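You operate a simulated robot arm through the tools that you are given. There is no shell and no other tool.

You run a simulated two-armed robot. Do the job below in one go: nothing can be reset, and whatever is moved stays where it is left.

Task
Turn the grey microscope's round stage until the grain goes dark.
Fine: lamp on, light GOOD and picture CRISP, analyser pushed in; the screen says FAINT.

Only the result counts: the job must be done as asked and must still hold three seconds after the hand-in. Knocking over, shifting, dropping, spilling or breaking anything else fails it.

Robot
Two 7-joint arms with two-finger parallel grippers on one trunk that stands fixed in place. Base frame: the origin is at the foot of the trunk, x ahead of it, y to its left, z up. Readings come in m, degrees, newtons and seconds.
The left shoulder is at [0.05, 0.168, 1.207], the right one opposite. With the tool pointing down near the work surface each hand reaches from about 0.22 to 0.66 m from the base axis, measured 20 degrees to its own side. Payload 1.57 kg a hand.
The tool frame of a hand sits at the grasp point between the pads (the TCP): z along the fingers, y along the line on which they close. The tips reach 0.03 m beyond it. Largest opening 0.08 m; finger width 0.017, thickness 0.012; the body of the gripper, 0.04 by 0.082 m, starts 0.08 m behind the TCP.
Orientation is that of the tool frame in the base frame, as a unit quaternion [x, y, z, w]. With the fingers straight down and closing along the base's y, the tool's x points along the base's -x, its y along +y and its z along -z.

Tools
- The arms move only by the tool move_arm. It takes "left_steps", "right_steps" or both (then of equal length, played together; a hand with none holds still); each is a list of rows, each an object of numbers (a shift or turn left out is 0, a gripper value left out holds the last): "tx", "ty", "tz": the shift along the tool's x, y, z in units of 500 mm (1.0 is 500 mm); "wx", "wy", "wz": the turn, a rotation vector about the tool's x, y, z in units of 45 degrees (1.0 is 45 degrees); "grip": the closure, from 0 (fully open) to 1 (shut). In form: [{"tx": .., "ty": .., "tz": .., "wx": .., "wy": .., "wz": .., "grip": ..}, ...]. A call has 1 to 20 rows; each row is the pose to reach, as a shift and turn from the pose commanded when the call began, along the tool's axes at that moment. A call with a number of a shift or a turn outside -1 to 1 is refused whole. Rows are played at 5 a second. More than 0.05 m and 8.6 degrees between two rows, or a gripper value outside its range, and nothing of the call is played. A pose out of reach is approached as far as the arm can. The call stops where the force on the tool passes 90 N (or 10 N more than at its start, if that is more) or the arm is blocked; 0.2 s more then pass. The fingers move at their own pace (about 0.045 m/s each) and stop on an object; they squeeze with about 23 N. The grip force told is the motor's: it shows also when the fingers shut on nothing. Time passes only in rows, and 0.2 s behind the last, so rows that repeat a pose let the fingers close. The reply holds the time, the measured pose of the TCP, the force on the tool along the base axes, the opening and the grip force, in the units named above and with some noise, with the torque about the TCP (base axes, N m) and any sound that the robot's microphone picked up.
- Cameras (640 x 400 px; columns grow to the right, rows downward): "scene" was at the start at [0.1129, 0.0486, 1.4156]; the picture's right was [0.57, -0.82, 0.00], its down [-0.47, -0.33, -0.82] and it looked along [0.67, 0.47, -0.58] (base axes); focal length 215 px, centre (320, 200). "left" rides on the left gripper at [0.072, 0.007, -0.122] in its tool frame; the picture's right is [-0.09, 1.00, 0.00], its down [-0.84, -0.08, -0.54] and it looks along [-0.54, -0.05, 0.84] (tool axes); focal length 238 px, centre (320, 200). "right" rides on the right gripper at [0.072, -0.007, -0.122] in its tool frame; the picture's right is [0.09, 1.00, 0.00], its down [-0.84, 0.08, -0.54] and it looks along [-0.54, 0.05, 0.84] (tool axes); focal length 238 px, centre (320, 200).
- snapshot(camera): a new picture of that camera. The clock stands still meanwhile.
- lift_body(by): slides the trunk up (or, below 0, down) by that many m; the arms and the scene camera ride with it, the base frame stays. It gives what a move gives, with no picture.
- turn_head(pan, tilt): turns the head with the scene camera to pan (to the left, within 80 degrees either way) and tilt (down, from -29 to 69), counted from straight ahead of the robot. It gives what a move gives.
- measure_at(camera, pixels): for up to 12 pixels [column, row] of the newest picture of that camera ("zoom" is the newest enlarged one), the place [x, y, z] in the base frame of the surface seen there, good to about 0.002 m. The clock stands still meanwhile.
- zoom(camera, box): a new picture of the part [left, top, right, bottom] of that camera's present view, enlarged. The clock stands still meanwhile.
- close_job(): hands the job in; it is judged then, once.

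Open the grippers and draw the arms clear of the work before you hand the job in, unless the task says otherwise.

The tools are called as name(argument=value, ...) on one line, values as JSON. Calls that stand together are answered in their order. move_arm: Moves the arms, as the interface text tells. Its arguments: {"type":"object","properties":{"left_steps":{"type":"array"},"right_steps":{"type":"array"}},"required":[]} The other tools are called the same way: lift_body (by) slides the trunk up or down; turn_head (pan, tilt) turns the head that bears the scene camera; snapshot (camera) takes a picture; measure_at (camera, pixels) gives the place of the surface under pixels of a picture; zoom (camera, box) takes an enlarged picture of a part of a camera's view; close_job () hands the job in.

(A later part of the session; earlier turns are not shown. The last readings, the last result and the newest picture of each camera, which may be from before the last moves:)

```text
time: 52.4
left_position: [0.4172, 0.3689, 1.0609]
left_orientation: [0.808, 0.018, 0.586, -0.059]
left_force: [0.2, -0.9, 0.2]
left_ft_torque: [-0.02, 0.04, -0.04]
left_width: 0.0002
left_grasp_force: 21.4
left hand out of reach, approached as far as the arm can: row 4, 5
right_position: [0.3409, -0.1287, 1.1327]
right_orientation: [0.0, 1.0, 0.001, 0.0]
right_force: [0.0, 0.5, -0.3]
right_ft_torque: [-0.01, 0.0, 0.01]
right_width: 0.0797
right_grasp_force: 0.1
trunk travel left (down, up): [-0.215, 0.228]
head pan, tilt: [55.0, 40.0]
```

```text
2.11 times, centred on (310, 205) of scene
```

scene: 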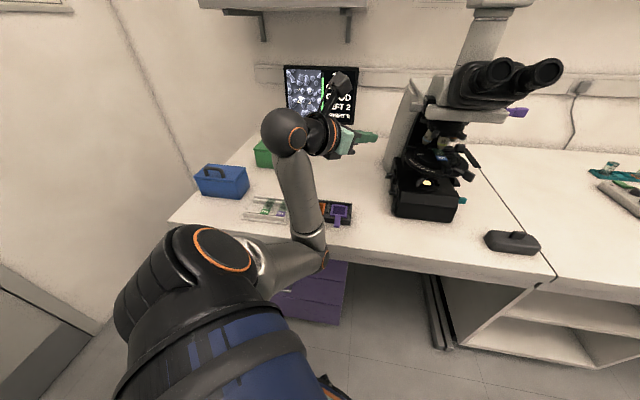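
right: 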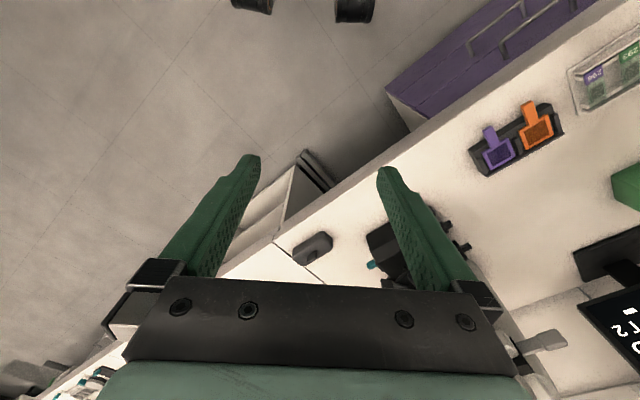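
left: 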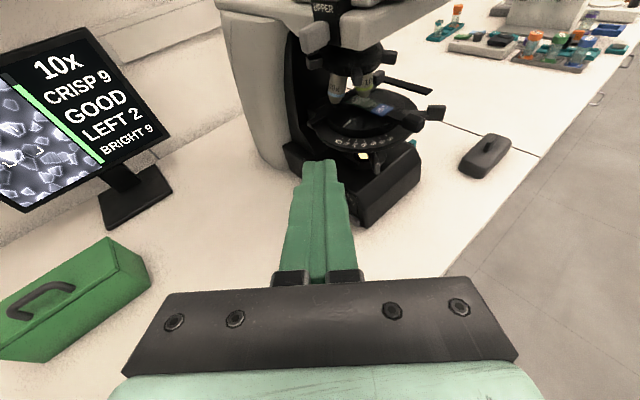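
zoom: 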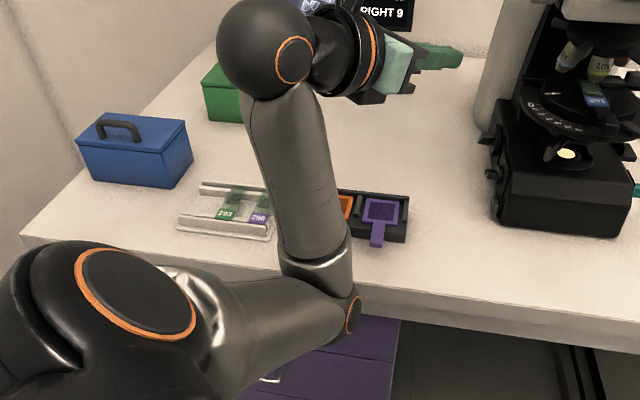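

The elbow is outside the bench edge at z≈0.87, so it's clear. I'll continue: bring the left hand round to the front of the microscope at [0.50,0.16,0.98] heading 40° left, and shift the right hand further away.

move_arm(left_steps=[{"tx": -0.014, "ty": 0.074, "tz": 0.026, "wx": 0.116, "wy": -0.009, "wz": -0.037}, {"tx": -0.028, "ty": 0.148, "tz": 0.053, "wx": 0.232, "wy": -0.018, "wz": -0.075}, {"tx": -0.043, "ty": 0.222, "tz": 0.079, "wx": 0.348, "wy": -0.027, "wz": -0.112}, {"tx": -0.057, "ty": 0.295, "tz": 0.105, "wx": 0.464, "wy": -0.036, "wz": -0.149}, {"tx": -0.071, "ty": 0.369, "tz": 0.132, "wx": 0.58, "wy": -0.045, "wz": -0.187}, {"tx": -0.085, "ty": 0.443, "tz": 0.158, "wx": 0.696, "wy": -0.054, "wz": -0.224}], right_steps=[{"ty": -0.05}, {"ty": -0.1}, {"ty": -0.15}, {"ty": -0.2}, {"ty": -0.25}, {"ty": -0.28}])

snapshot(camera="scene")

snapshot(camera="left")

```text
time: 53.3
left_position: [0.4561, 0.3224, 1.0417]
left_orientation: [0.747, 0.131, 0.582, -0.293]
left_force: [0.9, -0.4, 0.4]
left_ft_torque: [0.02, -0.02, -0.02]
left_width: 0.0003
left_grasp_force: 21.4
left hand out of reach, approached as far as the arm can: row 1, 2, 4
right_position: [0.3422, -0.2105, 1.132]
right_orientation: [0.0, 1.0, 0.0, 0.001]
right_force: [-0.3, 0.1, 0.3]
right_ft_torque: [-0.01, 0.01, 0.01]
right_width: 0.0801
right_grasp_force: 0.0
trunk travel left (down, up): [-0.215, 0.228]
head pan, tilt: [55.0, 40.0]
stopped in row 4 (left hand): the arm was blocked; the commanded pose is now the measured one
```

```text
taken
```

scene: 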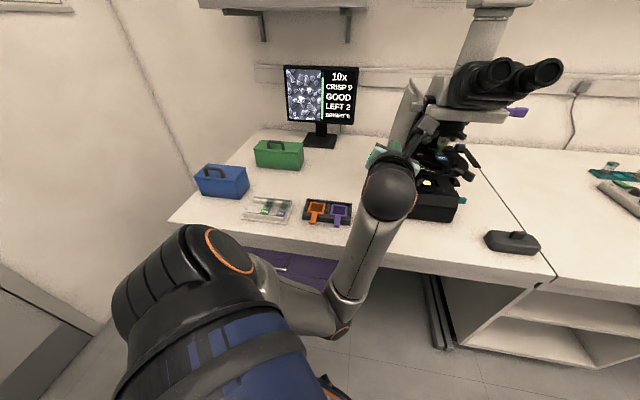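

```text
taken
```

left: 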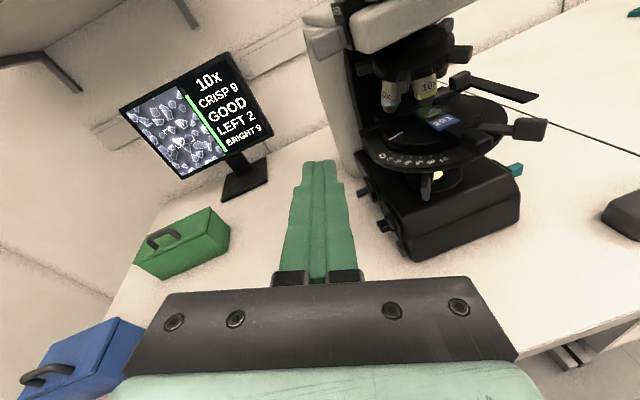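

The left arm was blocked with its elbow hanging low at the bench front; I'll check where the elbow is and that nothing was touched. Then I'd better use the right arm for the stage, as it points naturally at that handle.

measure_at(camera="scene", pixels=[[340, 325], [345, 290], [330, 295], [365, 240], [385, 190], [300, 300], [345, 305], [350, 325]])

zoom(camera="scene", box=[230, 130, 480, 350])

snapshot(camera="right")

```text
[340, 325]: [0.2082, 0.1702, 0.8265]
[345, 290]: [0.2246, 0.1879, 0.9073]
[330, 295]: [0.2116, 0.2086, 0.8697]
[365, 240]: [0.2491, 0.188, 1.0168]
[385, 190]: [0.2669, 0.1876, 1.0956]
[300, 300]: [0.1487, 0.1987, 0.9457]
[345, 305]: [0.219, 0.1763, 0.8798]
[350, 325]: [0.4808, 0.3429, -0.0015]
```

```text
1.82 times, centred on (355, 240) of scene
```

zoom: 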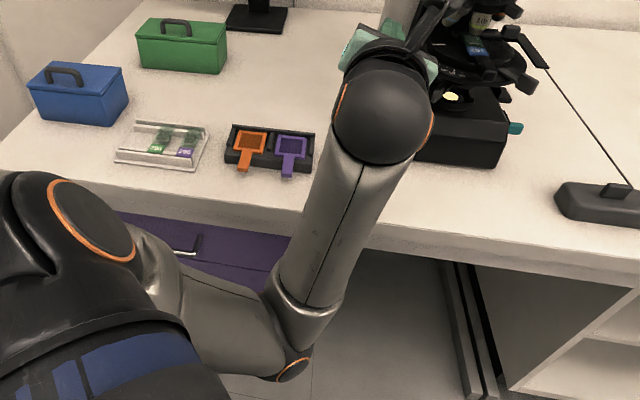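

```text
taken
```

right: 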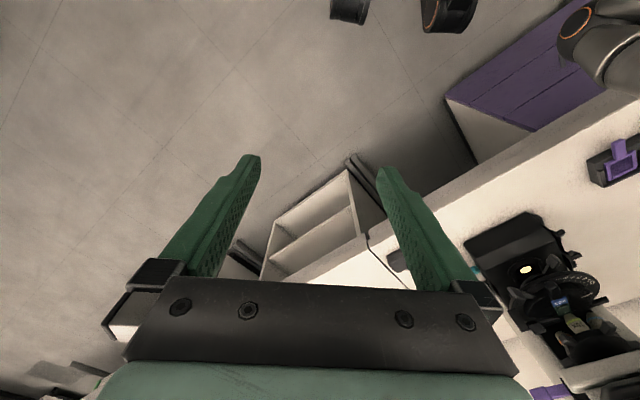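

The elbow sits at [0.21,0.18,0.85] in front of the trunk, touching nothing on the bench. I'll bring the left hand back out to the left, unwinding the yaw.

move_arm(left_steps=[{"tx": 0.012, "ty": -0.034, "tz": 0.012, "wx": -0.158, "wy": 0.048, "wz": 0.025}, {"tx": 0.024, "ty": -0.068, "tz": 0.024, "wx": -0.316, "wy": 0.095, "wz": 0.05}, {"tx": 0.036, "ty": -0.102, "tz": 0.036, "wx": -0.473, "wy": 0.142, "wz": 0.075}, {"tx": 0.048, "ty": -0.136, "tz": 0.048, "wx": -0.63, "wy": 0.19, "wz": 0.1}, {"tx": 0.06, "ty": -0.17, "tz": 0.06, "wx": -0.788, "wy": 0.238, "wz": 0.125}, {"tx": 0.072, "ty": -0.205, "tz": 0.072, "wx": -0.946, "wy": 0.285, "wz": 0.15}])

snapshot(camera="scene")

```text
time: 54.7
left_position: [0.4404, 0.4198, 1.0997]
left_orientation: [0.741, -0.165, 0.649, -0.046]
left_force: [-0.4, -0.8, 0.6]
left_ft_torque: [0.02, -0.01, 0.01]
left_width: 0.0
left_grasp_force: 21.5
right_position: [0.3417, -0.2116, 1.1322]
right_orientation: [0.0, 1.0, 0.001, 0.001]
right_force: [0.9, -0.3, -0.1]
right_ft_torque: [0.03, -0.01, -0.01]
right_width: 0.0798
right_grasp_force: 0.0
trunk travel left (down, up): [-0.215, 0.228]
head pan, tilt: [55.0, 40.0]
```

```text
taken
```

scene: 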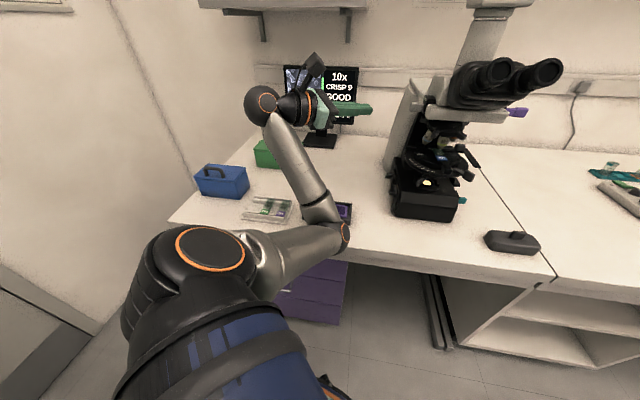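

I'll unwind the left hand's roll (+45° at a time) while drawing it back up-left, so the elbow returns to its outer posture and the screen is uncovered.

move_arm(left_steps=[{"tx": 0.006, "ty": -0.017, "tz": -0.038, "wz": 0.16}, {"tx": 0.012, "ty": -0.034, "tz": -0.076, "wz": 0.33}, {"tx": 0.019, "ty": -0.051, "tz": -0.114, "wz": 0.5}, {"tx": 0.025, "ty": -0.068, "tz": -0.152, "wz": 0.66}, {"tx": 0.031, "ty": -0.086, "tz": -0.19, "wz": 0.83}, {"tx": 0.038, "ty": -0.104, "tz": -0.228, "wz": 1.0}])

move_arm(left_steps=[{"wz": 0.17}, {"wz": 0.34}, {"wz": 0.51}, {"wz": 0.68}, {"wz": 0.85}, {"wz": 1.0}])

move_arm(left_steps=[{"wz": 0.17}, {"wz": 0.34}, {"wz": 0.51}, {"wz": 0.68}, {"wz": 0.85}, {"wz": 1.0}])

snapshot(camera="scene")

```text
time: 56.1
left_position: [0.3403, 0.4783, 1.1514]
left_orientation: [0.62, -0.437, 0.582, -0.292]
left_force: [-1.1, 0.0, -0.4]
left_ft_torque: [0.01, -0.02, 0.02]
left_width: 0.0
left_grasp_force: 21.4
right_position: [0.3411, -0.2102, 1.1317]
right_orientation: [-0.001, 1.0, 0.0, 0.001]
right_force: [-0.6, -0.7, -0.6]
right_ft_torque: [-0.01, 0.03, -0.03]
right_width: 0.08
right_grasp_force: 0.0
trunk travel left (down, up): [-0.215, 0.228]
head pan, tilt: [55.0, 40.0]
```

```text
time: 57.5
left_position: [0.3408, 0.4786, 1.1506]
left_orientation: [-0.406, 0.641, -0.425, 0.493]
left_force: [0.3, 0.4, -1.1]
left_ft_torque: [-0.04, 0.0, 0.03]
left_width: 0.0001
left_grasp_force: 21.9
right_position: [0.3415, -0.2108, 1.1313]
right_orientation: [0.0, 1.0, 0.001, 0.001]
right_force: [-0.5, 0.2, 0.7]
right_ft_torque: [0.01, -0.02, 0.02]
right_width: 0.0802
right_grasp_force: 0.0
trunk travel left (down, up): [-0.215, 0.228]
head pan, tilt: [55.0, 40.0]
```

```text
time: 58.9
left_position: [0.3412, 0.4802, 1.1507]
left_orientation: [-0.129, 0.748, -0.203, 0.619]
left_force: [0.7, 0.2, -0.5]
left_ft_torque: [0.0, -0.01, 0.02]
left_width: 0.0
left_grasp_force: 20.8
right_position: [0.3416, -0.2116, 1.1327]
right_orientation: [0.0, 1.0, 0.002, 0.001]
right_force: [-0.2, 0.1, -0.1]
right_ft_torque: [0.02, 0.03, 0.04]
right_width: 0.08
right_grasp_force: 0.0
trunk travel left (down, up): [-0.215, 0.228]
head pan, tilt: [55.0, 40.0]
```

```text
taken
```

scene: 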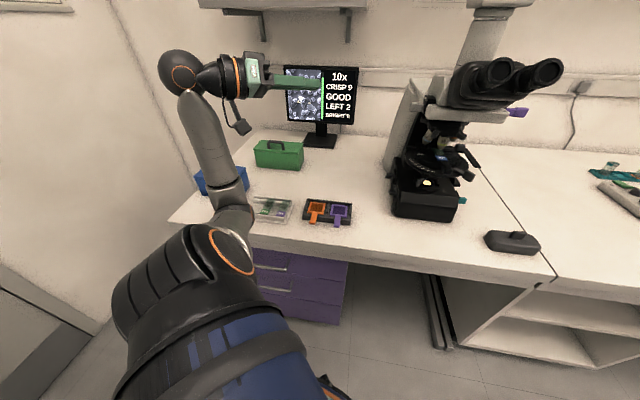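

The screen is readable again. Now the right arm: I'll yaw it 35° left and bring it forward, closing its fingers.

move_arm(right_steps=[{"tx": -0.024, "ty": 0.06, "tz": 0.012, "wz": -0.156, "grip": 1}, {"tx": -0.048, "ty": 0.12, "tz": 0.024, "wz": -0.311, "grip": 1}, {"tx": -0.072, "ty": 0.18, "tz": 0.036, "wz": -0.467, "grip": 1}, {"tx": -0.096, "ty": 0.24, "tz": 0.048, "wz": -0.622, "grip": 1}, {"tx": -0.12, "ty": 0.3, "tz": 0.06, "wz": -0.778, "grip": 1}])

move_arm(right_steps=[{"wy": -0.17}, {"wy": -0.34}, {"wy": -0.51}, {"wy": -0.68}, {"wy": -0.85}, {"wy": -1.0}])

snapshot(camera="scene")

snapshot(camera="right")

```text
time: 60.1
left_position: [0.3404, 0.4809, 1.1493]
left_orientation: [-0.13, 0.748, -0.205, 0.618]
left_force: [-0.4, -0.3, -0.2]
left_ft_torque: [-0.02, -0.02, -0.04]
left_width: 0.0
left_grasp_force: 21.7
right_position: [0.4013, -0.0614, 1.1035]
right_orientation: [-0.302, 0.953, 0.001, 0.001]
right_force: [0.4, 0.0, -0.1]
right_ft_torque: [0.0, 0.02, 0.0]
right_width: 0.0
right_grasp_force: 14.9
trunk travel left (down, up): [-0.215, 0.228]
head pan, tilt: [55.0, 40.0]
```

```text
time: 61.5
left_position: [0.341, 0.4803, 1.1503]
left_orientation: [-0.131, 0.748, -0.204, 0.618]
left_force: [0.4, 0.3, 0.1]
left_ft_torque: [-0.01, 0.01, 0.01]
left_width: 0.0001
left_grasp_force: 21.2
right_position: [0.4022, -0.0612, 1.1031]
right_orientation: [-0.278, 0.88, 0.117, 0.367]
right_force: [0.0, -0.3, -0.1]
right_ft_torque: [0.01, -0.02, 0.01]
right_width: 0.0003
right_grasp_force: 21.6
trunk travel left (down, up): [-0.215, 0.228]
head pan, tilt: [55.0, 40.0]
```

```text
taken
```

scene: 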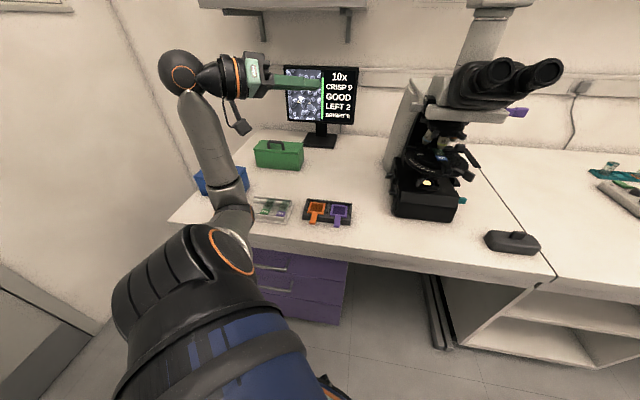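

```text
taken
```

right: 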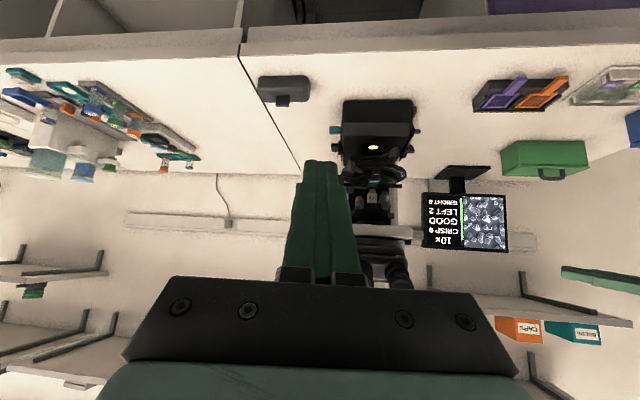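

The right hand is tilted 45° down heading at the microscope; its camera (upside-down) sees the stage and screen. I'll zoom on the stage front from it to see handles A, B and the plate.

zoom(camera="right", box=[320, 90, 430, 210])

zoom(camera="right", box=[340, 140, 410, 205])

```text
3.33 times, centred on (375, 150) of right
```

zoom: 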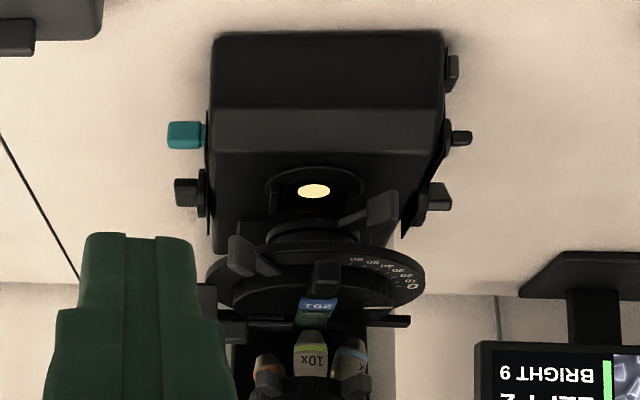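

```text
6.15 times, centred on (375, 172) of right
```

zoom: 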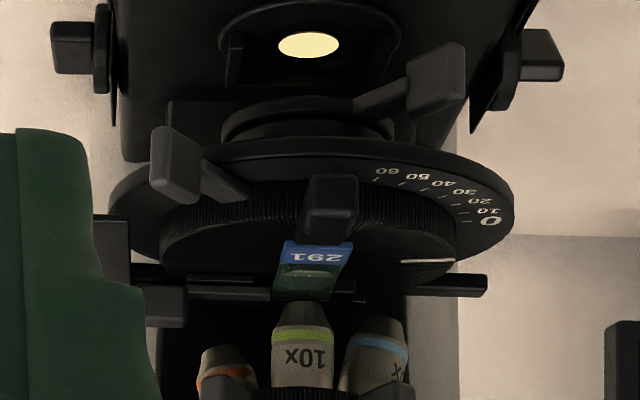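

B's arm joins the disc rim (at (245,195) in the zoom), and the hand has free access in front. I'll bring the right hand to a stand-off in front of the stage with its fingertips at about [0.575,0.17,0.95], tilted 30° below level.

move_arm(right_steps=[{"tx": -0.019, "ty": 0.022, "tz": 0.068, "wy": -0.04}, {"tx": -0.038, "ty": 0.045, "tz": 0.137, "wy": -0.08}, {"tx": -0.057, "ty": 0.067, "tz": 0.205, "wy": -0.125}, {"tx": -0.076, "ty": 0.09, "tz": 0.274, "wy": -0.167}, {"tx": -0.095, "ty": 0.112, "tz": 0.342, "wy": -0.21}, {"tx": -0.115, "ty": 0.135, "tz": 0.411, "wy": -0.25}, {"tx": -0.134, "ty": 0.157, "tz": 0.479, "wy": -0.29}, {"tx": -0.153, "ty": 0.18, "tz": 0.548, "wy": -0.333}, {"tx": -0.153, "ty": 0.18, "tz": 0.548, "wy": -0.333}])

snapshot(camera="scene")

snapshot(camera="right")

```text
time: 63.5
left_position: [0.3405, 0.4794, 1.1492]
left_orientation: [-0.13, 0.748, -0.205, 0.618]
left_force: [-0.3, 0.6, 0.6]
left_ft_torque: [0.01, 0.0, 0.03]
left_width: 0.0
left_grasp_force: 20.7
right_position: [0.5516, 0.1567, 0.9611]
right_orientation: [-0.26, 0.826, 0.151, 0.478]
right_force: [0.0, 0.5, -1.0]
right_ft_torque: [-0.03, -0.01, 0.01]
right_width: 0.0001
right_grasp_force: 21.0
trunk travel left (down, up): [-0.215, 0.228]
head pan, tilt: [55.0, 40.0]
```

```text
taken
```

scene: 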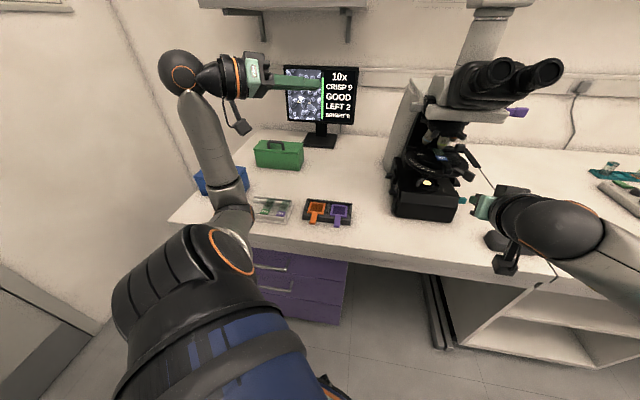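

```text
taken
```

right: 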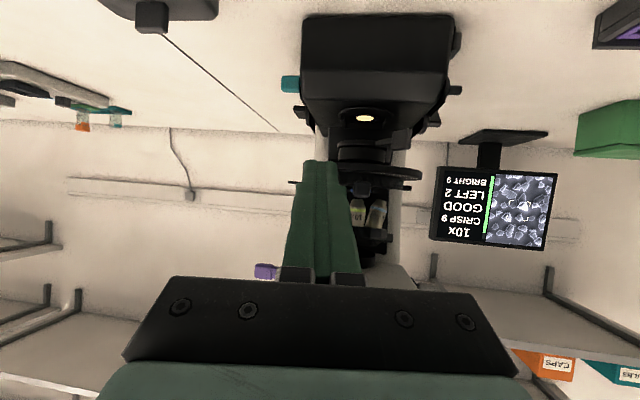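

The stand-off was reached. I'll zoom in from the scene camera to see the fingertips relative to A and B, and from the right camera.

zoom(camera="scene", box=[420, 130, 520, 220])

zoom(camera="right", box=[270, 100, 420, 220])

```text
4.44 times, centred on (470, 175) of scene
```

zoom: 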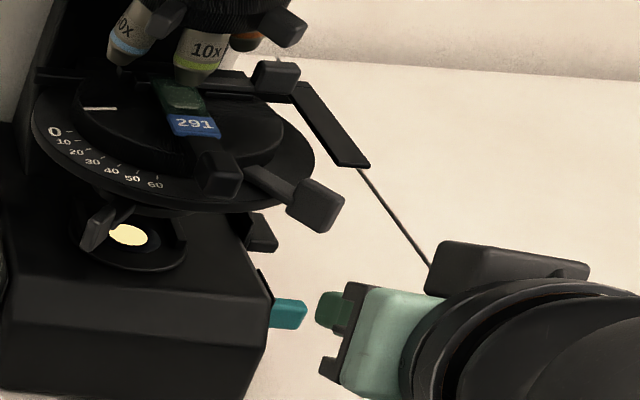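

```text
3.33 times, centred on (345, 160) of right
```

zoom: 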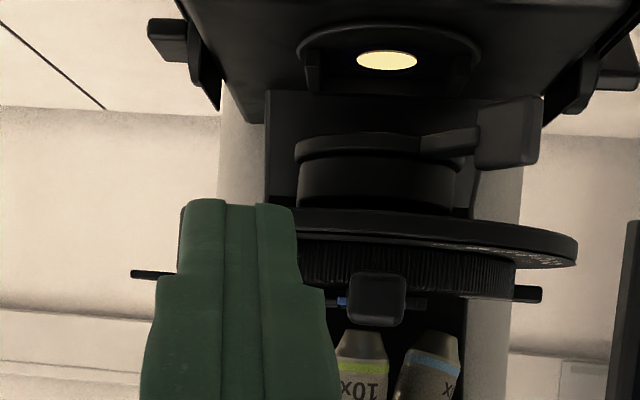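

I'll measure B's block faces precisely from the scene zoom before inserting the fingertips between A and B.

zoom(camera="scene", box=[455, 155, 500, 190])

measure_at(camera="zoom", pixels=[[230, 140], [190, 160], [260, 200], [170, 190], [215, 240], [200, 265], [290, 250], [320, 160], [270, 150], [120, 90], [80, 60], [30, 120]])

```text
11.43 times, centred on (478, 172) of scene
```

zoom: 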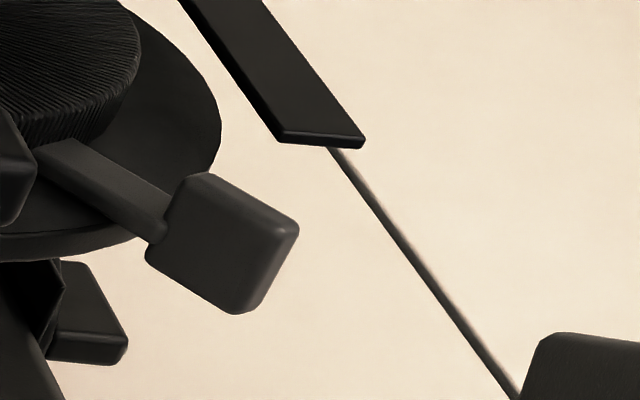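

```text
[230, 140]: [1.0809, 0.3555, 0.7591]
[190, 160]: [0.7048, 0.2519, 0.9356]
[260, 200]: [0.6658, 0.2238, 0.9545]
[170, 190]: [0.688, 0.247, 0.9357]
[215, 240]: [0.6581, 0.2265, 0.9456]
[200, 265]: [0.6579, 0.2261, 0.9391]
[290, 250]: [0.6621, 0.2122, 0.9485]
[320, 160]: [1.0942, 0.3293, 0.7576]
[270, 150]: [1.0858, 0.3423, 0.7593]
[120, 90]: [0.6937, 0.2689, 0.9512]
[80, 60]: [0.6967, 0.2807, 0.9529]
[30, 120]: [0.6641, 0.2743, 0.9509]
```

B's near face is at x≈0.658, y 0.212–0.24, z 0.93–0.955; the outer plate top is z 0.936. I'll slide the fingertips forward to about [0.62,0.215,0.95], between A and B but not yet touching.

move_arm(right_steps=[{"tx": -0.035, "ty": 0.008, "tz": 0.053}, {"tx": -0.07, "ty": 0.017, "tz": 0.106}, {"tx": -0.07, "ty": 0.017, "tz": 0.106}])

zoom(camera="scene", box=[420, 130, 520, 220])

zoom(camera="right", box=[230, 80, 430, 220])

```text
time: 64.3
left_position: [0.3407, 0.4791, 1.1509]
left_orientation: [-0.13, 0.748, -0.205, 0.618]
left_force: [-0.9, -1.2, -0.8]
left_ft_torque: [0.0, 0.0, 0.01]
left_width: 0.0
left_grasp_force: 21.6
right_position: [0.5997, 0.1978, 0.9675]
right_orientation: [-0.259, 0.826, 0.15, 0.478]
right_force: [-0.2, -0.5, 0.4]
right_ft_torque: [0.0, 0.02, 0.0]
right_width: 0.0
right_grasp_force: 21.4
trunk travel left (down, up): [-0.215, 0.228]
head pan, tilt: [55.0, 40.0]
```

```text
4.44 times, centred on (470, 175) of scene
```

zoom: 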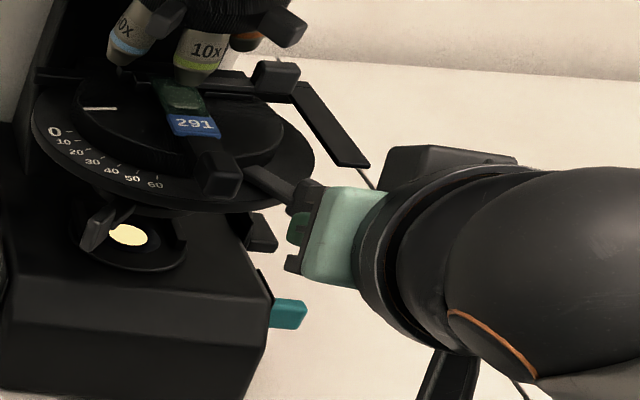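

```text
2.86 times, centred on (330, 150) of right
```

zoom: 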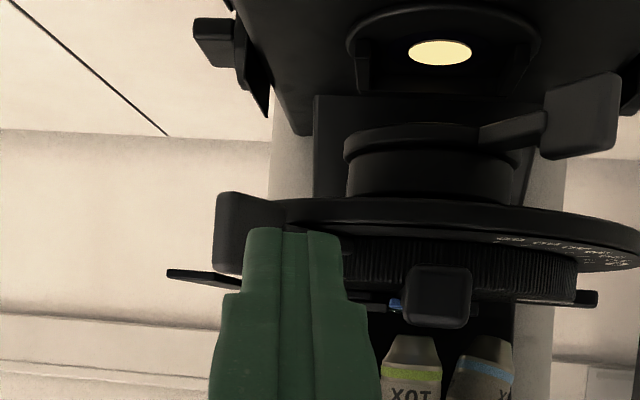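

From the right camera B is just left of the fingertips ((250,230)) and A is well to the right ((440,295)); the plate's edge is at a level above B. I'll move in behind B and push it about 5 mm, then compare the screen.

move_arm(right_steps=[{"tx": -0.007, "ty": 0.0046, "tz": 0.042}, {"tx": -0.0115, "ty": -0.0034, "tz": 0.0497}, {"tx": -0.0159, "ty": -0.0115, "tz": 0.0575}, {"tx": -0.0196, "ty": -0.0182, "tz": 0.0639}])

zoom(camera="scene", box=[270, 50, 370, 135])

zoom(camera="scene", box=[420, 130, 520, 220])

zoom(camera="right", box=[230, 80, 430, 220])

```text
time: 65.3
left_position: [0.3398, 0.481, 1.1493]
left_orientation: [-0.131, 0.748, -0.205, 0.618]
left_force: [0.3, -0.4, 0.1]
left_ft_torque: [0.0, -0.02, -0.03]
left_width: 0.0001
left_grasp_force: 21.2
right_position: [0.6329, 0.2085, 0.9584]
right_orientation: [-0.261, 0.826, 0.151, 0.477]
right_force: [-2.5, -1.0, -0.7]
right_ft_torque: [0.02, 0.08, 0.01]
right_width: 0.0
right_grasp_force: 21.4
trunk travel left (down, up): [-0.215, 0.228]
head pan, tilt: [55.0, 40.0]
```

```text
4.71 times, centred on (320, 92) of scene
```

zoom: 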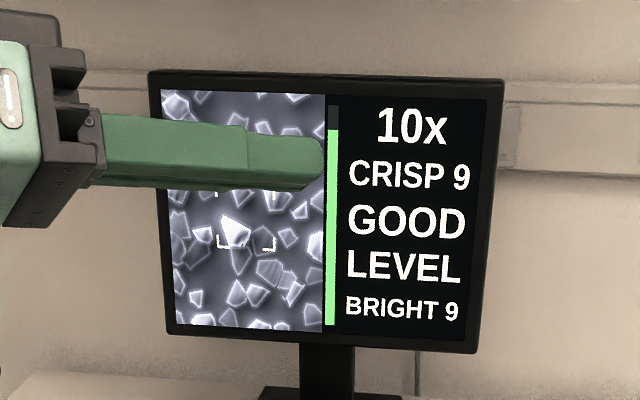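

```text
4.44 times, centred on (470, 175) of scene
```

zoom: 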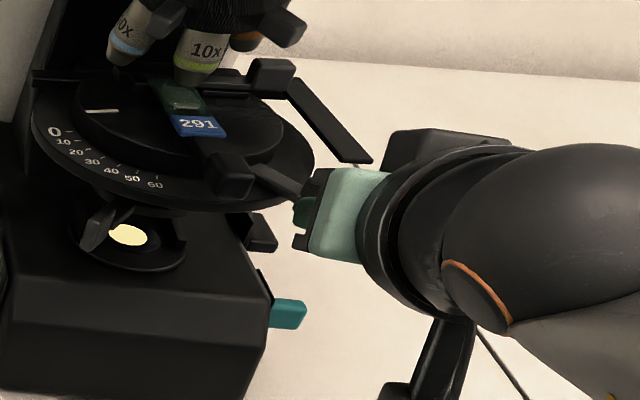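

```text
2.86 times, centred on (330, 150) of right
```

zoom: 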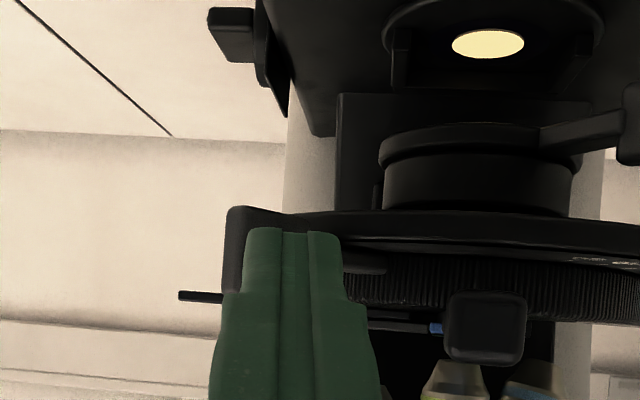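

Line four changed from "LEFT 2" to "LEVEL" and the slide, A, rail and plate all turned together with the disc — so B is the right handle. Brightness still 9; I'll turn on to about 10° in small steps.

move_arm(right_steps=[{"tx": -0.0051, "ty": -0.0053, "tz": 0.0089}, {"tx": -0.0102, "ty": -0.0106, "tz": 0.0177}])

zoom(camera="scene", box=[270, 50, 370, 135])

zoom(camera="scene", box=[420, 130, 520, 220])

```text
time: 65.9
left_position: [0.3399, 0.4802, 1.1501]
left_orientation: [-0.13, 0.748, -0.205, 0.618]
left_force: [0.1, 0.5, 0.6]
left_ft_torque: [-0.03, -0.01, 0.04]
left_width: 0.0002
left_grasp_force: 21.6
right_position: [0.643, 0.2097, 0.9605]
right_orientation: [-0.26, 0.826, 0.151, 0.478]
right_force: [0.4, -0.2, 0.8]
right_ft_torque: [0.0, 0.01, 0.0]
right_width: 0.0002
right_grasp_force: 21.9
trunk travel left (down, up): [-0.215, 0.228]
head pan, tilt: [55.0, 40.0]
```

```text
4.71 times, centred on (320, 92) of scene
```

zoom: 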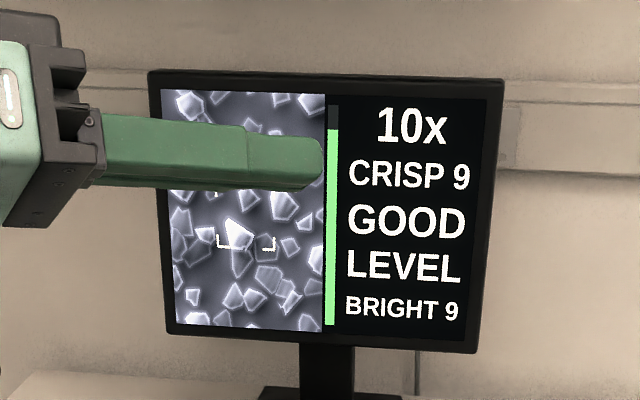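

```text
4.44 times, centred on (470, 175) of scene
```

zoom: 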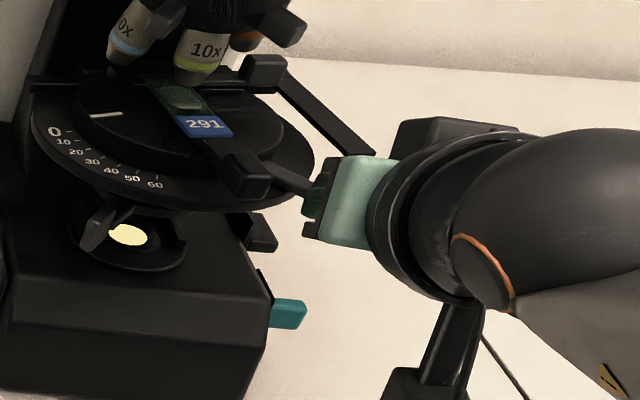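

About 9° turned, still BRIGHT 9. I'll continue on to about 20°.

move_arm(right_steps=[{"tx": -0.0045, "ty": -0.0067, "tz": 0.0104}, {"tx": -0.009, "ty": -0.0134, "tz": 0.0207}, {"tx": -0.0133, "ty": -0.0201, "tz": 0.0311}])

zoom(camera="scene", box=[270, 50, 370, 135])

zoom(camera="scene", box=[420, 130, 520, 220])

zoom(camera="right", box=[230, 80, 430, 220])

```text
time: 66.7
left_position: [0.3394, 0.4815, 1.1499]
left_orientation: [-0.131, 0.748, -0.205, 0.618]
left_force: [-0.4, -1.3, -0.1]
left_ft_torque: [0.0, 0.01, 0.01]
left_width: 0.0
left_grasp_force: 21.5
right_position: [0.6624, 0.2115, 0.9572]
right_orientation: [-0.261, 0.825, 0.152, 0.478]
right_force: [-0.8, 0.1, 0.3]
right_ft_torque: [0.0, -0.02, 0.0]
right_width: 0.0002
right_grasp_force: 21.0
trunk travel left (down, up): [-0.215, 0.228]
head pan, tilt: [55.0, 40.0]
```

```text
4.71 times, centred on (320, 92) of scene
```

zoom: 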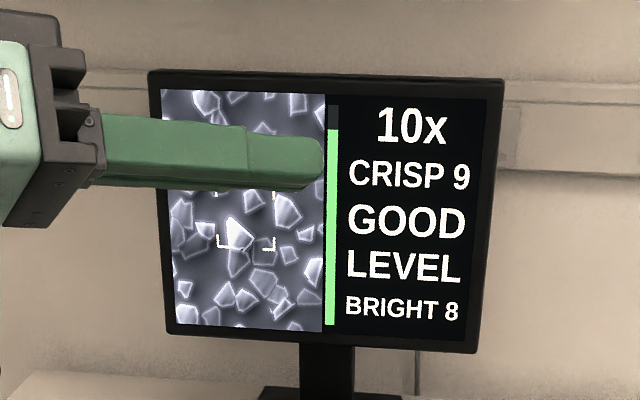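

```text
4.44 times, centred on (470, 175) of scene
```

zoom: 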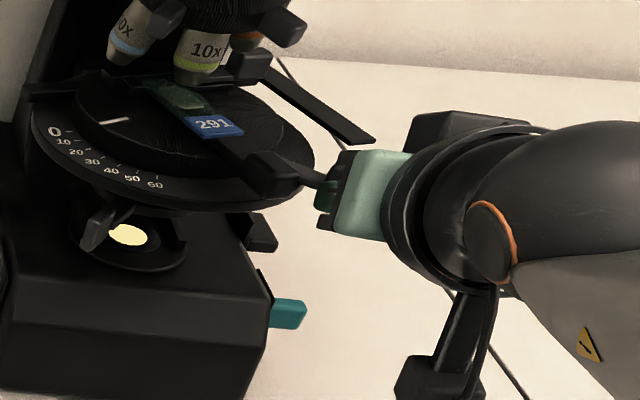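

```text
2.86 times, centred on (330, 150) of right
```

zoom: 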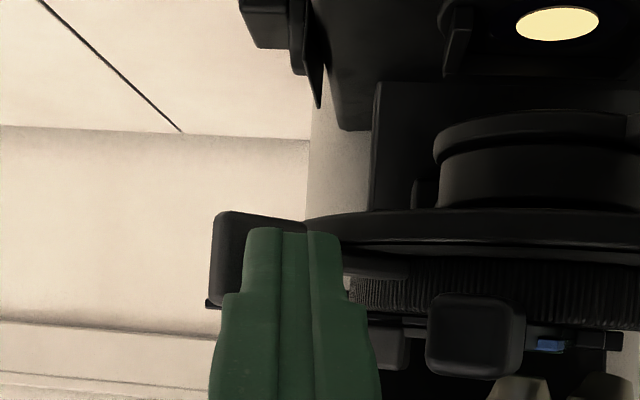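

It dropped to BRIGHT 8 at roughly 19°, so extinction should lie ahead, near 50°. I'll keep pushing to ~30° while yawing the hand slightly to stay clear of A.

move_arm(right_steps=[{"tx": -0.0045, "ty": -0.0061, "tz": 0.0097, "wx": -0.032, "wy": -0.037, "wz": -0.0185}, {"tx": -0.009, "ty": -0.0121, "tz": 0.0195, "wx": -0.064, "wy": -0.074, "wz": -0.037}, {"tx": -0.0134, "ty": -0.0182, "tz": 0.0292, "wx": -0.0964, "wy": -0.111, "wz": -0.0555}])

zoom(camera="scene", box=[270, 50, 370, 135])

zoom(camera="scene", box=[420, 130, 520, 220])

zoom(camera="right", box=[230, 80, 430, 220])

```text
time: 67.5
left_position: [0.3412, 0.4796, 1.15]
left_orientation: [-0.131, 0.748, -0.205, 0.618]
left_force: [0.3, 0.7, -0.2]
left_ft_torque: [0.01, -0.02, -0.01]
left_width: 0.0001
left_grasp_force: 21.6
right_position: [0.6779, 0.2085, 0.9563]
right_orientation: [-0.29, 0.792, 0.182, 0.506]
right_force: [-0.3, 0.7, 1.3]
right_ft_torque: [-0.04, -0.04, 0.01]
right_width: 0.0
right_grasp_force: 21.2
right hand out of reach, approached as far as the arm can: row 2, 3
trunk travel left (down, up): [-0.215, 0.228]
head pan, tilt: [55.0, 40.0]
```

```text
4.71 times, centred on (320, 92) of scene
```

zoom: 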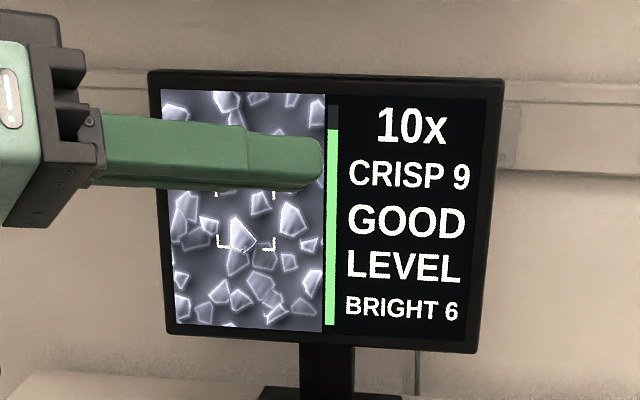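

```text
4.44 times, centred on (470, 175) of scene
```

zoom: 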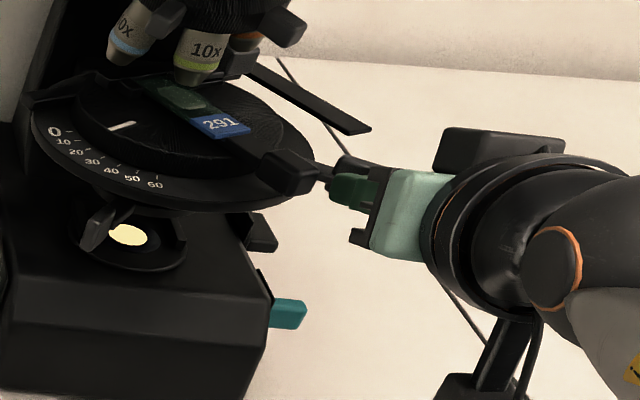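

```text
2.86 times, centred on (330, 150) of right
```

zoom: 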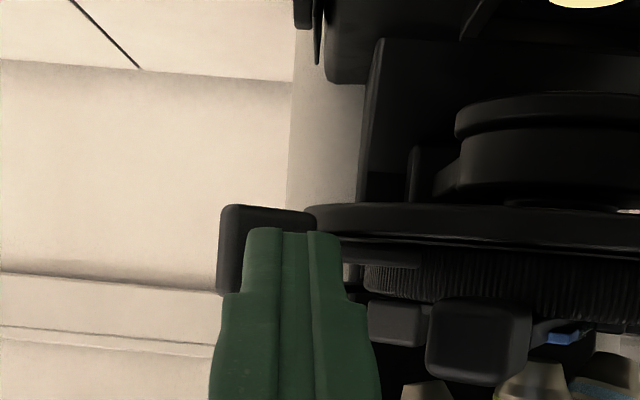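

BRIGHT 6 at about 29°, but the right arm reports its reach limit. I'll turn the head to view the right arm's posture and see whether it is really stretched.

turn_head(pan=5, tilt=45)

snapshot(camera="scene")

```text
time: 68.7
left_position: [0.3399, 0.48, 1.1501]
left_orientation: [-0.132, 0.748, -0.204, 0.618]
left_force: [0.1, 0.1, 0.3]
left_ft_torque: [0.01, 0.03, 0.0]
left_width: 0.0
left_grasp_force: 21.5
right_position: [0.678, 0.2077, 0.9559]
right_orientation: [-0.289, 0.792, 0.182, 0.506]
right_force: [-0.7, 0.2, -0.7]
right_ft_torque: [0.0, 0.02, -0.02]
right_width: 0.0001
right_grasp_force: 21.2
trunk travel left (down, up): [-0.215, 0.228]
head pan, tilt: [5.0, 45.0]
```

```text
taken
```

scene: 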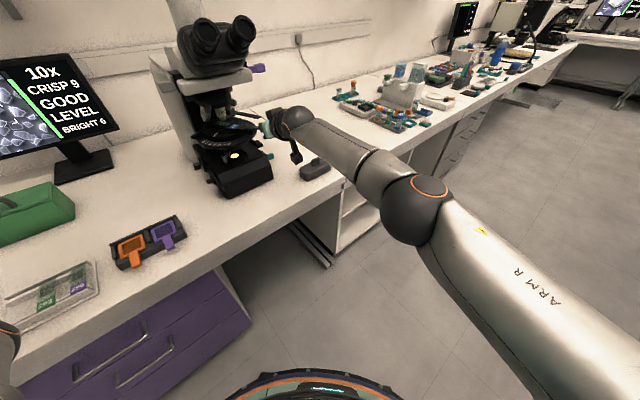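

The right elbow at (415,210) still looks a bit bent outward. I'll measure shoulder–elbow–wrist positions.

measure_at(camera="scene", pixels=[[415, 205], [430, 187], [400, 235], [350, 150], [296, 122], [280, 120], [480, 240], [530, 300], [570, 360], [268, 122], [385, 180], [310, 165]])

zoom(camera="scene", box=[170, 60, 350, 200])

```text
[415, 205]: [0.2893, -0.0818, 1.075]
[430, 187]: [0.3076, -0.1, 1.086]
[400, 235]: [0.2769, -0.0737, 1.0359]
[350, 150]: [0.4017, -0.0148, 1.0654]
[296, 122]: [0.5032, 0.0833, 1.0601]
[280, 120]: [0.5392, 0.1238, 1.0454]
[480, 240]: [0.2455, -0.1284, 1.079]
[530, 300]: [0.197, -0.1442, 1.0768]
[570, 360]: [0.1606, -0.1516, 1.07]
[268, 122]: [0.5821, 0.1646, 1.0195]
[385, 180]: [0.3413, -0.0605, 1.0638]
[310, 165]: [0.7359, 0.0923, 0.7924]
```

```text
2.86 times, centred on (260, 130) of scene
```

zoom: 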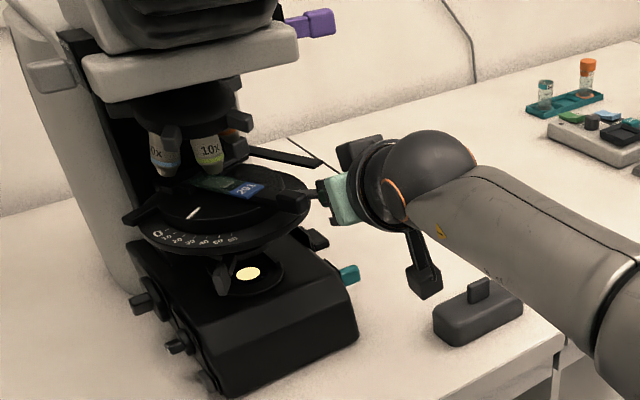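

The right arm is nearly stretched, so I'll hand over to the left arm, which has more reach there. First the right hand retreats straight back along its fingers and away.

move_arm(right_steps=[{"tz": -0.06}, {"tz": -0.14}, {"tz": -0.23}, {"tx": 0.012, "ty": -0.024, "tz": -0.31}, {"tx": 0.024, "ty": -0.048, "tz": -0.39}, {"tx": 0.036, "ty": -0.072, "tz": -0.47}, {"tx": 0.048, "ty": -0.096, "tz": -0.55}, {"tx": 0.06, "ty": -0.12, "tz": -0.63}])

zoom(camera="scene", box=[0, 50, 120, 180])

zoom(camera="scene", box=[170, 60, 330, 200])

```text
time: 70.5
left_position: [0.3407, 0.4804, 1.1502]
left_orientation: [-0.13, 0.748, -0.205, 0.618]
left_force: [0.4, 0.0, 0.2]
left_ft_torque: [-0.01, 0.01, 0.03]
left_width: 0.0
left_grasp_force: 21.2
right_position: [0.4897, -0.0293, 1.064]
right_orientation: [-0.289, 0.792, 0.182, 0.506]
right_force: [-0.8, -0.4, 0.0]
right_ft_torque: [-0.01, -0.03, -0.01]
right_width: 0.0002
right_grasp_force: 21.4
trunk travel left (down, up): [-0.215, 0.228]
head pan, tilt: [5.0, 45.0]
```

```text
3.08 times, centred on (60, 115) of scene
```

zoom: 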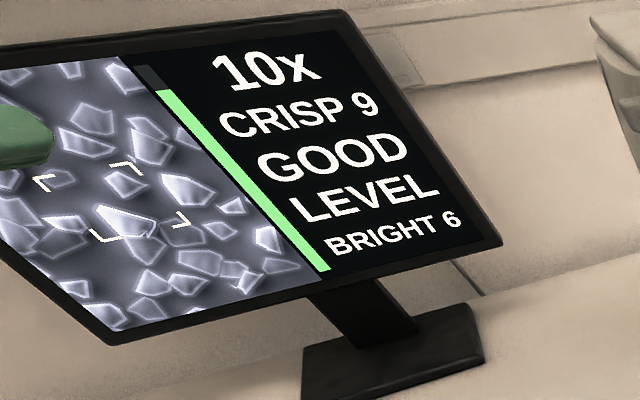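

```text
2.86 times, centred on (250, 130) of scene
```

zoom: 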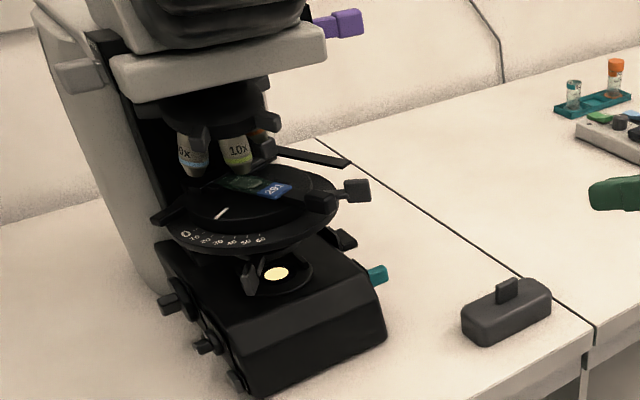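

The stage stayed put at BRIGHT 6. I'll zoom in on the disc from here to check handles A/B and the rail in their new positions.

zoom(camera="scene", box=[205, 95, 270, 145])

measure_at(camera="zoom", pixels=[[510, 125], [525, 155], [480, 170], [400, 180], [410, 200], [300, 110], [200, 95], [30, 240], [150, 195], [455, 120], [560, 45], [440, 80]])

```text
8.00 times, centred on (238, 120) of scene
```

zoom: 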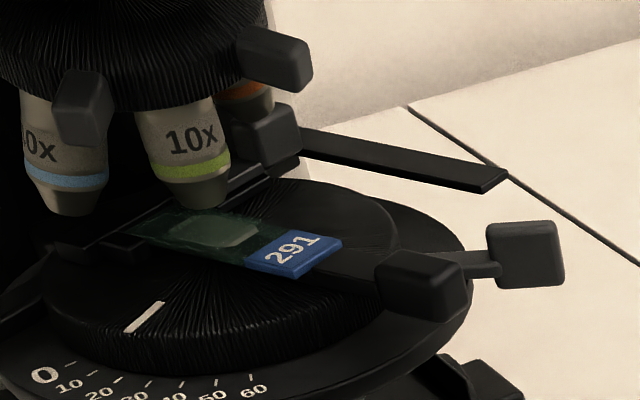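

```text
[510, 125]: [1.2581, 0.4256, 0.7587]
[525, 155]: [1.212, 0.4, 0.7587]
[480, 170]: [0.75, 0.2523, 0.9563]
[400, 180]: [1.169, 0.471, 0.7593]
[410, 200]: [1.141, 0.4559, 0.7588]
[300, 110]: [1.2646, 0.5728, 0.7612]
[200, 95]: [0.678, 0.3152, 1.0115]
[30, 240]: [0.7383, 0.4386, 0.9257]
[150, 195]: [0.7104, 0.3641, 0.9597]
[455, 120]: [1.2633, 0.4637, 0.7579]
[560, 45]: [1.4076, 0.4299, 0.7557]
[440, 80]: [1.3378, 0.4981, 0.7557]
```

I'll measure A, B and the plate edge at their current positions.

zoom(camera="scene", box=[235, 110, 285, 145])

measure_at(camera="zoom", pixels=[[370, 125], [375, 170], [335, 130], [420, 130], [420, 180], [300, 185], [190, 200], [215, 250], [140, 200], [260, 200], [270, 170], [200, 290]])

```text
11.43 times, centred on (260, 128) of scene
```

zoom: 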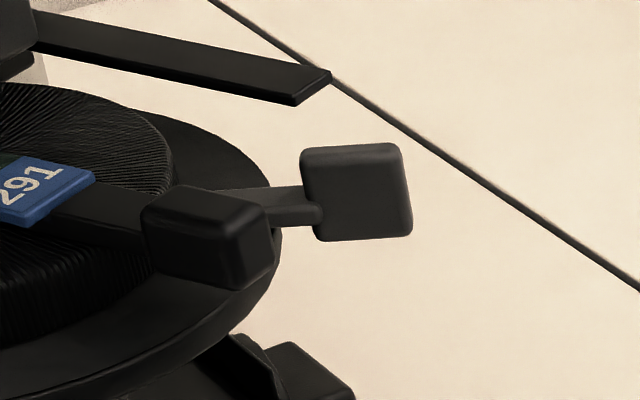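

```text
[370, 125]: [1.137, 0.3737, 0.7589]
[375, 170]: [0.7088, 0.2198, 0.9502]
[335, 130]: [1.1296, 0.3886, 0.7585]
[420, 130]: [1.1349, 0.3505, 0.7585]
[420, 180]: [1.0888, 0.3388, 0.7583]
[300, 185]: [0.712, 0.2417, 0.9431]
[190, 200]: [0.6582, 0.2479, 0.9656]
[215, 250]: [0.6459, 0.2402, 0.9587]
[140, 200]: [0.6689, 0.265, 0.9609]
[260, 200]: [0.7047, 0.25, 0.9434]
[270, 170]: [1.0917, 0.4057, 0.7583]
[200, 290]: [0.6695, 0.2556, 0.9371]
```

φ is about 30°. I'll park the right hand well out to the right before bringing the left hand in.

move_arm(right_steps=[{"tx": 0.025, "ty": -0.021, "tz": -0.076}, {"tx": 0.051, "ty": -0.042, "tz": -0.152}, {"tx": 0.076, "ty": -0.064, "tz": -0.228}, {"tx": 0.102, "ty": -0.085, "tz": -0.305}, {"tx": 0.128, "ty": -0.106, "tz": -0.381}, {"tx": 0.153, "ty": -0.127, "tz": -0.457}, {"tx": 0.179, "ty": -0.149, "tz": -0.533}, {"tx": 0.204, "ty": -0.17, "tz": -0.609}], left_steps=[{"wz": 0.08}, {"wz": 0.16}, {"wz": 0.24}, {"wz": 0.32}, {"wz": 0.4}, {"wz": 0.48}, {"wz": 0.54}, {"wz": 0.6}])

turn_head(pan=40, tilt=40)

snapshot(camera="scene")

```text
time: 72.5
left_position: [0.3401, 0.4808, 1.1506]
left_orientation: [0.049, 0.757, -0.055, 0.65]
left_force: [-0.1, -0.1, -0.4]
left_ft_torque: [0.03, 0.0, -0.01]
left_width: 0.0
left_grasp_force: 21.3
right_position: [0.2947, -0.2697, 0.9764]
right_orientation: [-0.238, 0.889, 0.242, 0.309]
right_force: [-0.1, 0.1, 0.1]
right_ft_torque: [-0.03, -0.01, 0.0]
right_width: 0.0
right_grasp_force: 21.4
right hand out of reach, approached as far as the arm can: row 6, 7, 8
trunk travel left (down, up): [-0.215, 0.228]
head pan, tilt: [5.0, 45.0]
stopped in row 8 (right hand): the arm was blocked; the commanded pose is now the measured one
```

```text
time: 73.5
left_position: [0.3394, 0.4804, 1.1507]
left_orientation: [0.049, 0.758, -0.056, 0.648]
left_force: [-0.6, -0.1, -0.8]
left_ft_torque: [0.0, 0.02, -0.01]
left_width: 0.0
left_grasp_force: 21.2
right_position: [0.295, -0.2683, 0.9752]
right_orientation: [-0.238, 0.888, 0.242, 0.31]
right_force: [0.7, 0.6, 0.3]
right_ft_torque: [0.01, 0.03, 0.03]
right_width: 0.0
right_grasp_force: 21.5
trunk travel left (down, up): [-0.215, 0.228]
head pan, tilt: [40.0, 40.0]
```

```text
taken
```

scene: 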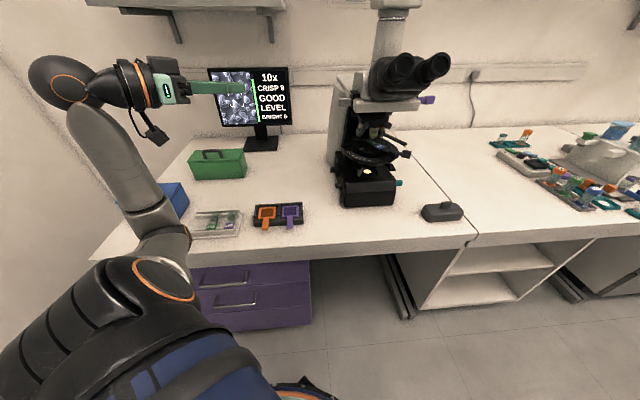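

The right hand is parked out of view and the screen is visible (BRIGHT 6). Now the left hand (roll now unwound): I'll pitch it down to ~45° and start moving it toward the front.

move_arm(left_steps=[{"tx": 0.006, "ty": -0.038, "tz": 0.019, "wy": 0.16, "grip": 1}, {"tx": 0.012, "ty": -0.075, "tz": 0.038, "wy": 0.32}, {"tx": 0.018, "ty": -0.113, "tz": 0.056, "wy": 0.48}, {"tx": 0.024, "ty": -0.15, "tz": 0.075, "wy": 0.64}, {"tx": 0.03, "ty": -0.188, "tz": 0.094, "wy": 0.8}])

snapshot(camera="scene")

```text
time: 74.7
left_position: [0.37, 0.3808, 1.1292]
left_orientation: [0.063, 0.921, -0.037, 0.382]
left_force: [0.0, -0.6, 0.4]
left_ft_torque: [0.03, -0.02, -0.03]
left_width: 0.0
left_grasp_force: 21.5
right_position: [0.2961, -0.2681, 0.9765]
right_orientation: [-0.238, 0.888, 0.242, 0.31]
right_force: [-0.7, -0.4, 1.0]
right_ft_torque: [-0.04, 0.0, -0.04]
right_width: 0.0001
right_grasp_force: 21.4
trunk travel left (down, up): [-0.215, 0.228]
head pan, tilt: [40.0, 40.0]
```

```text
taken
```

scene: 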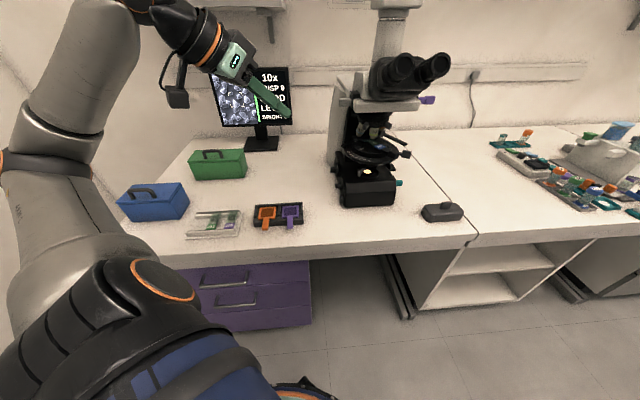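

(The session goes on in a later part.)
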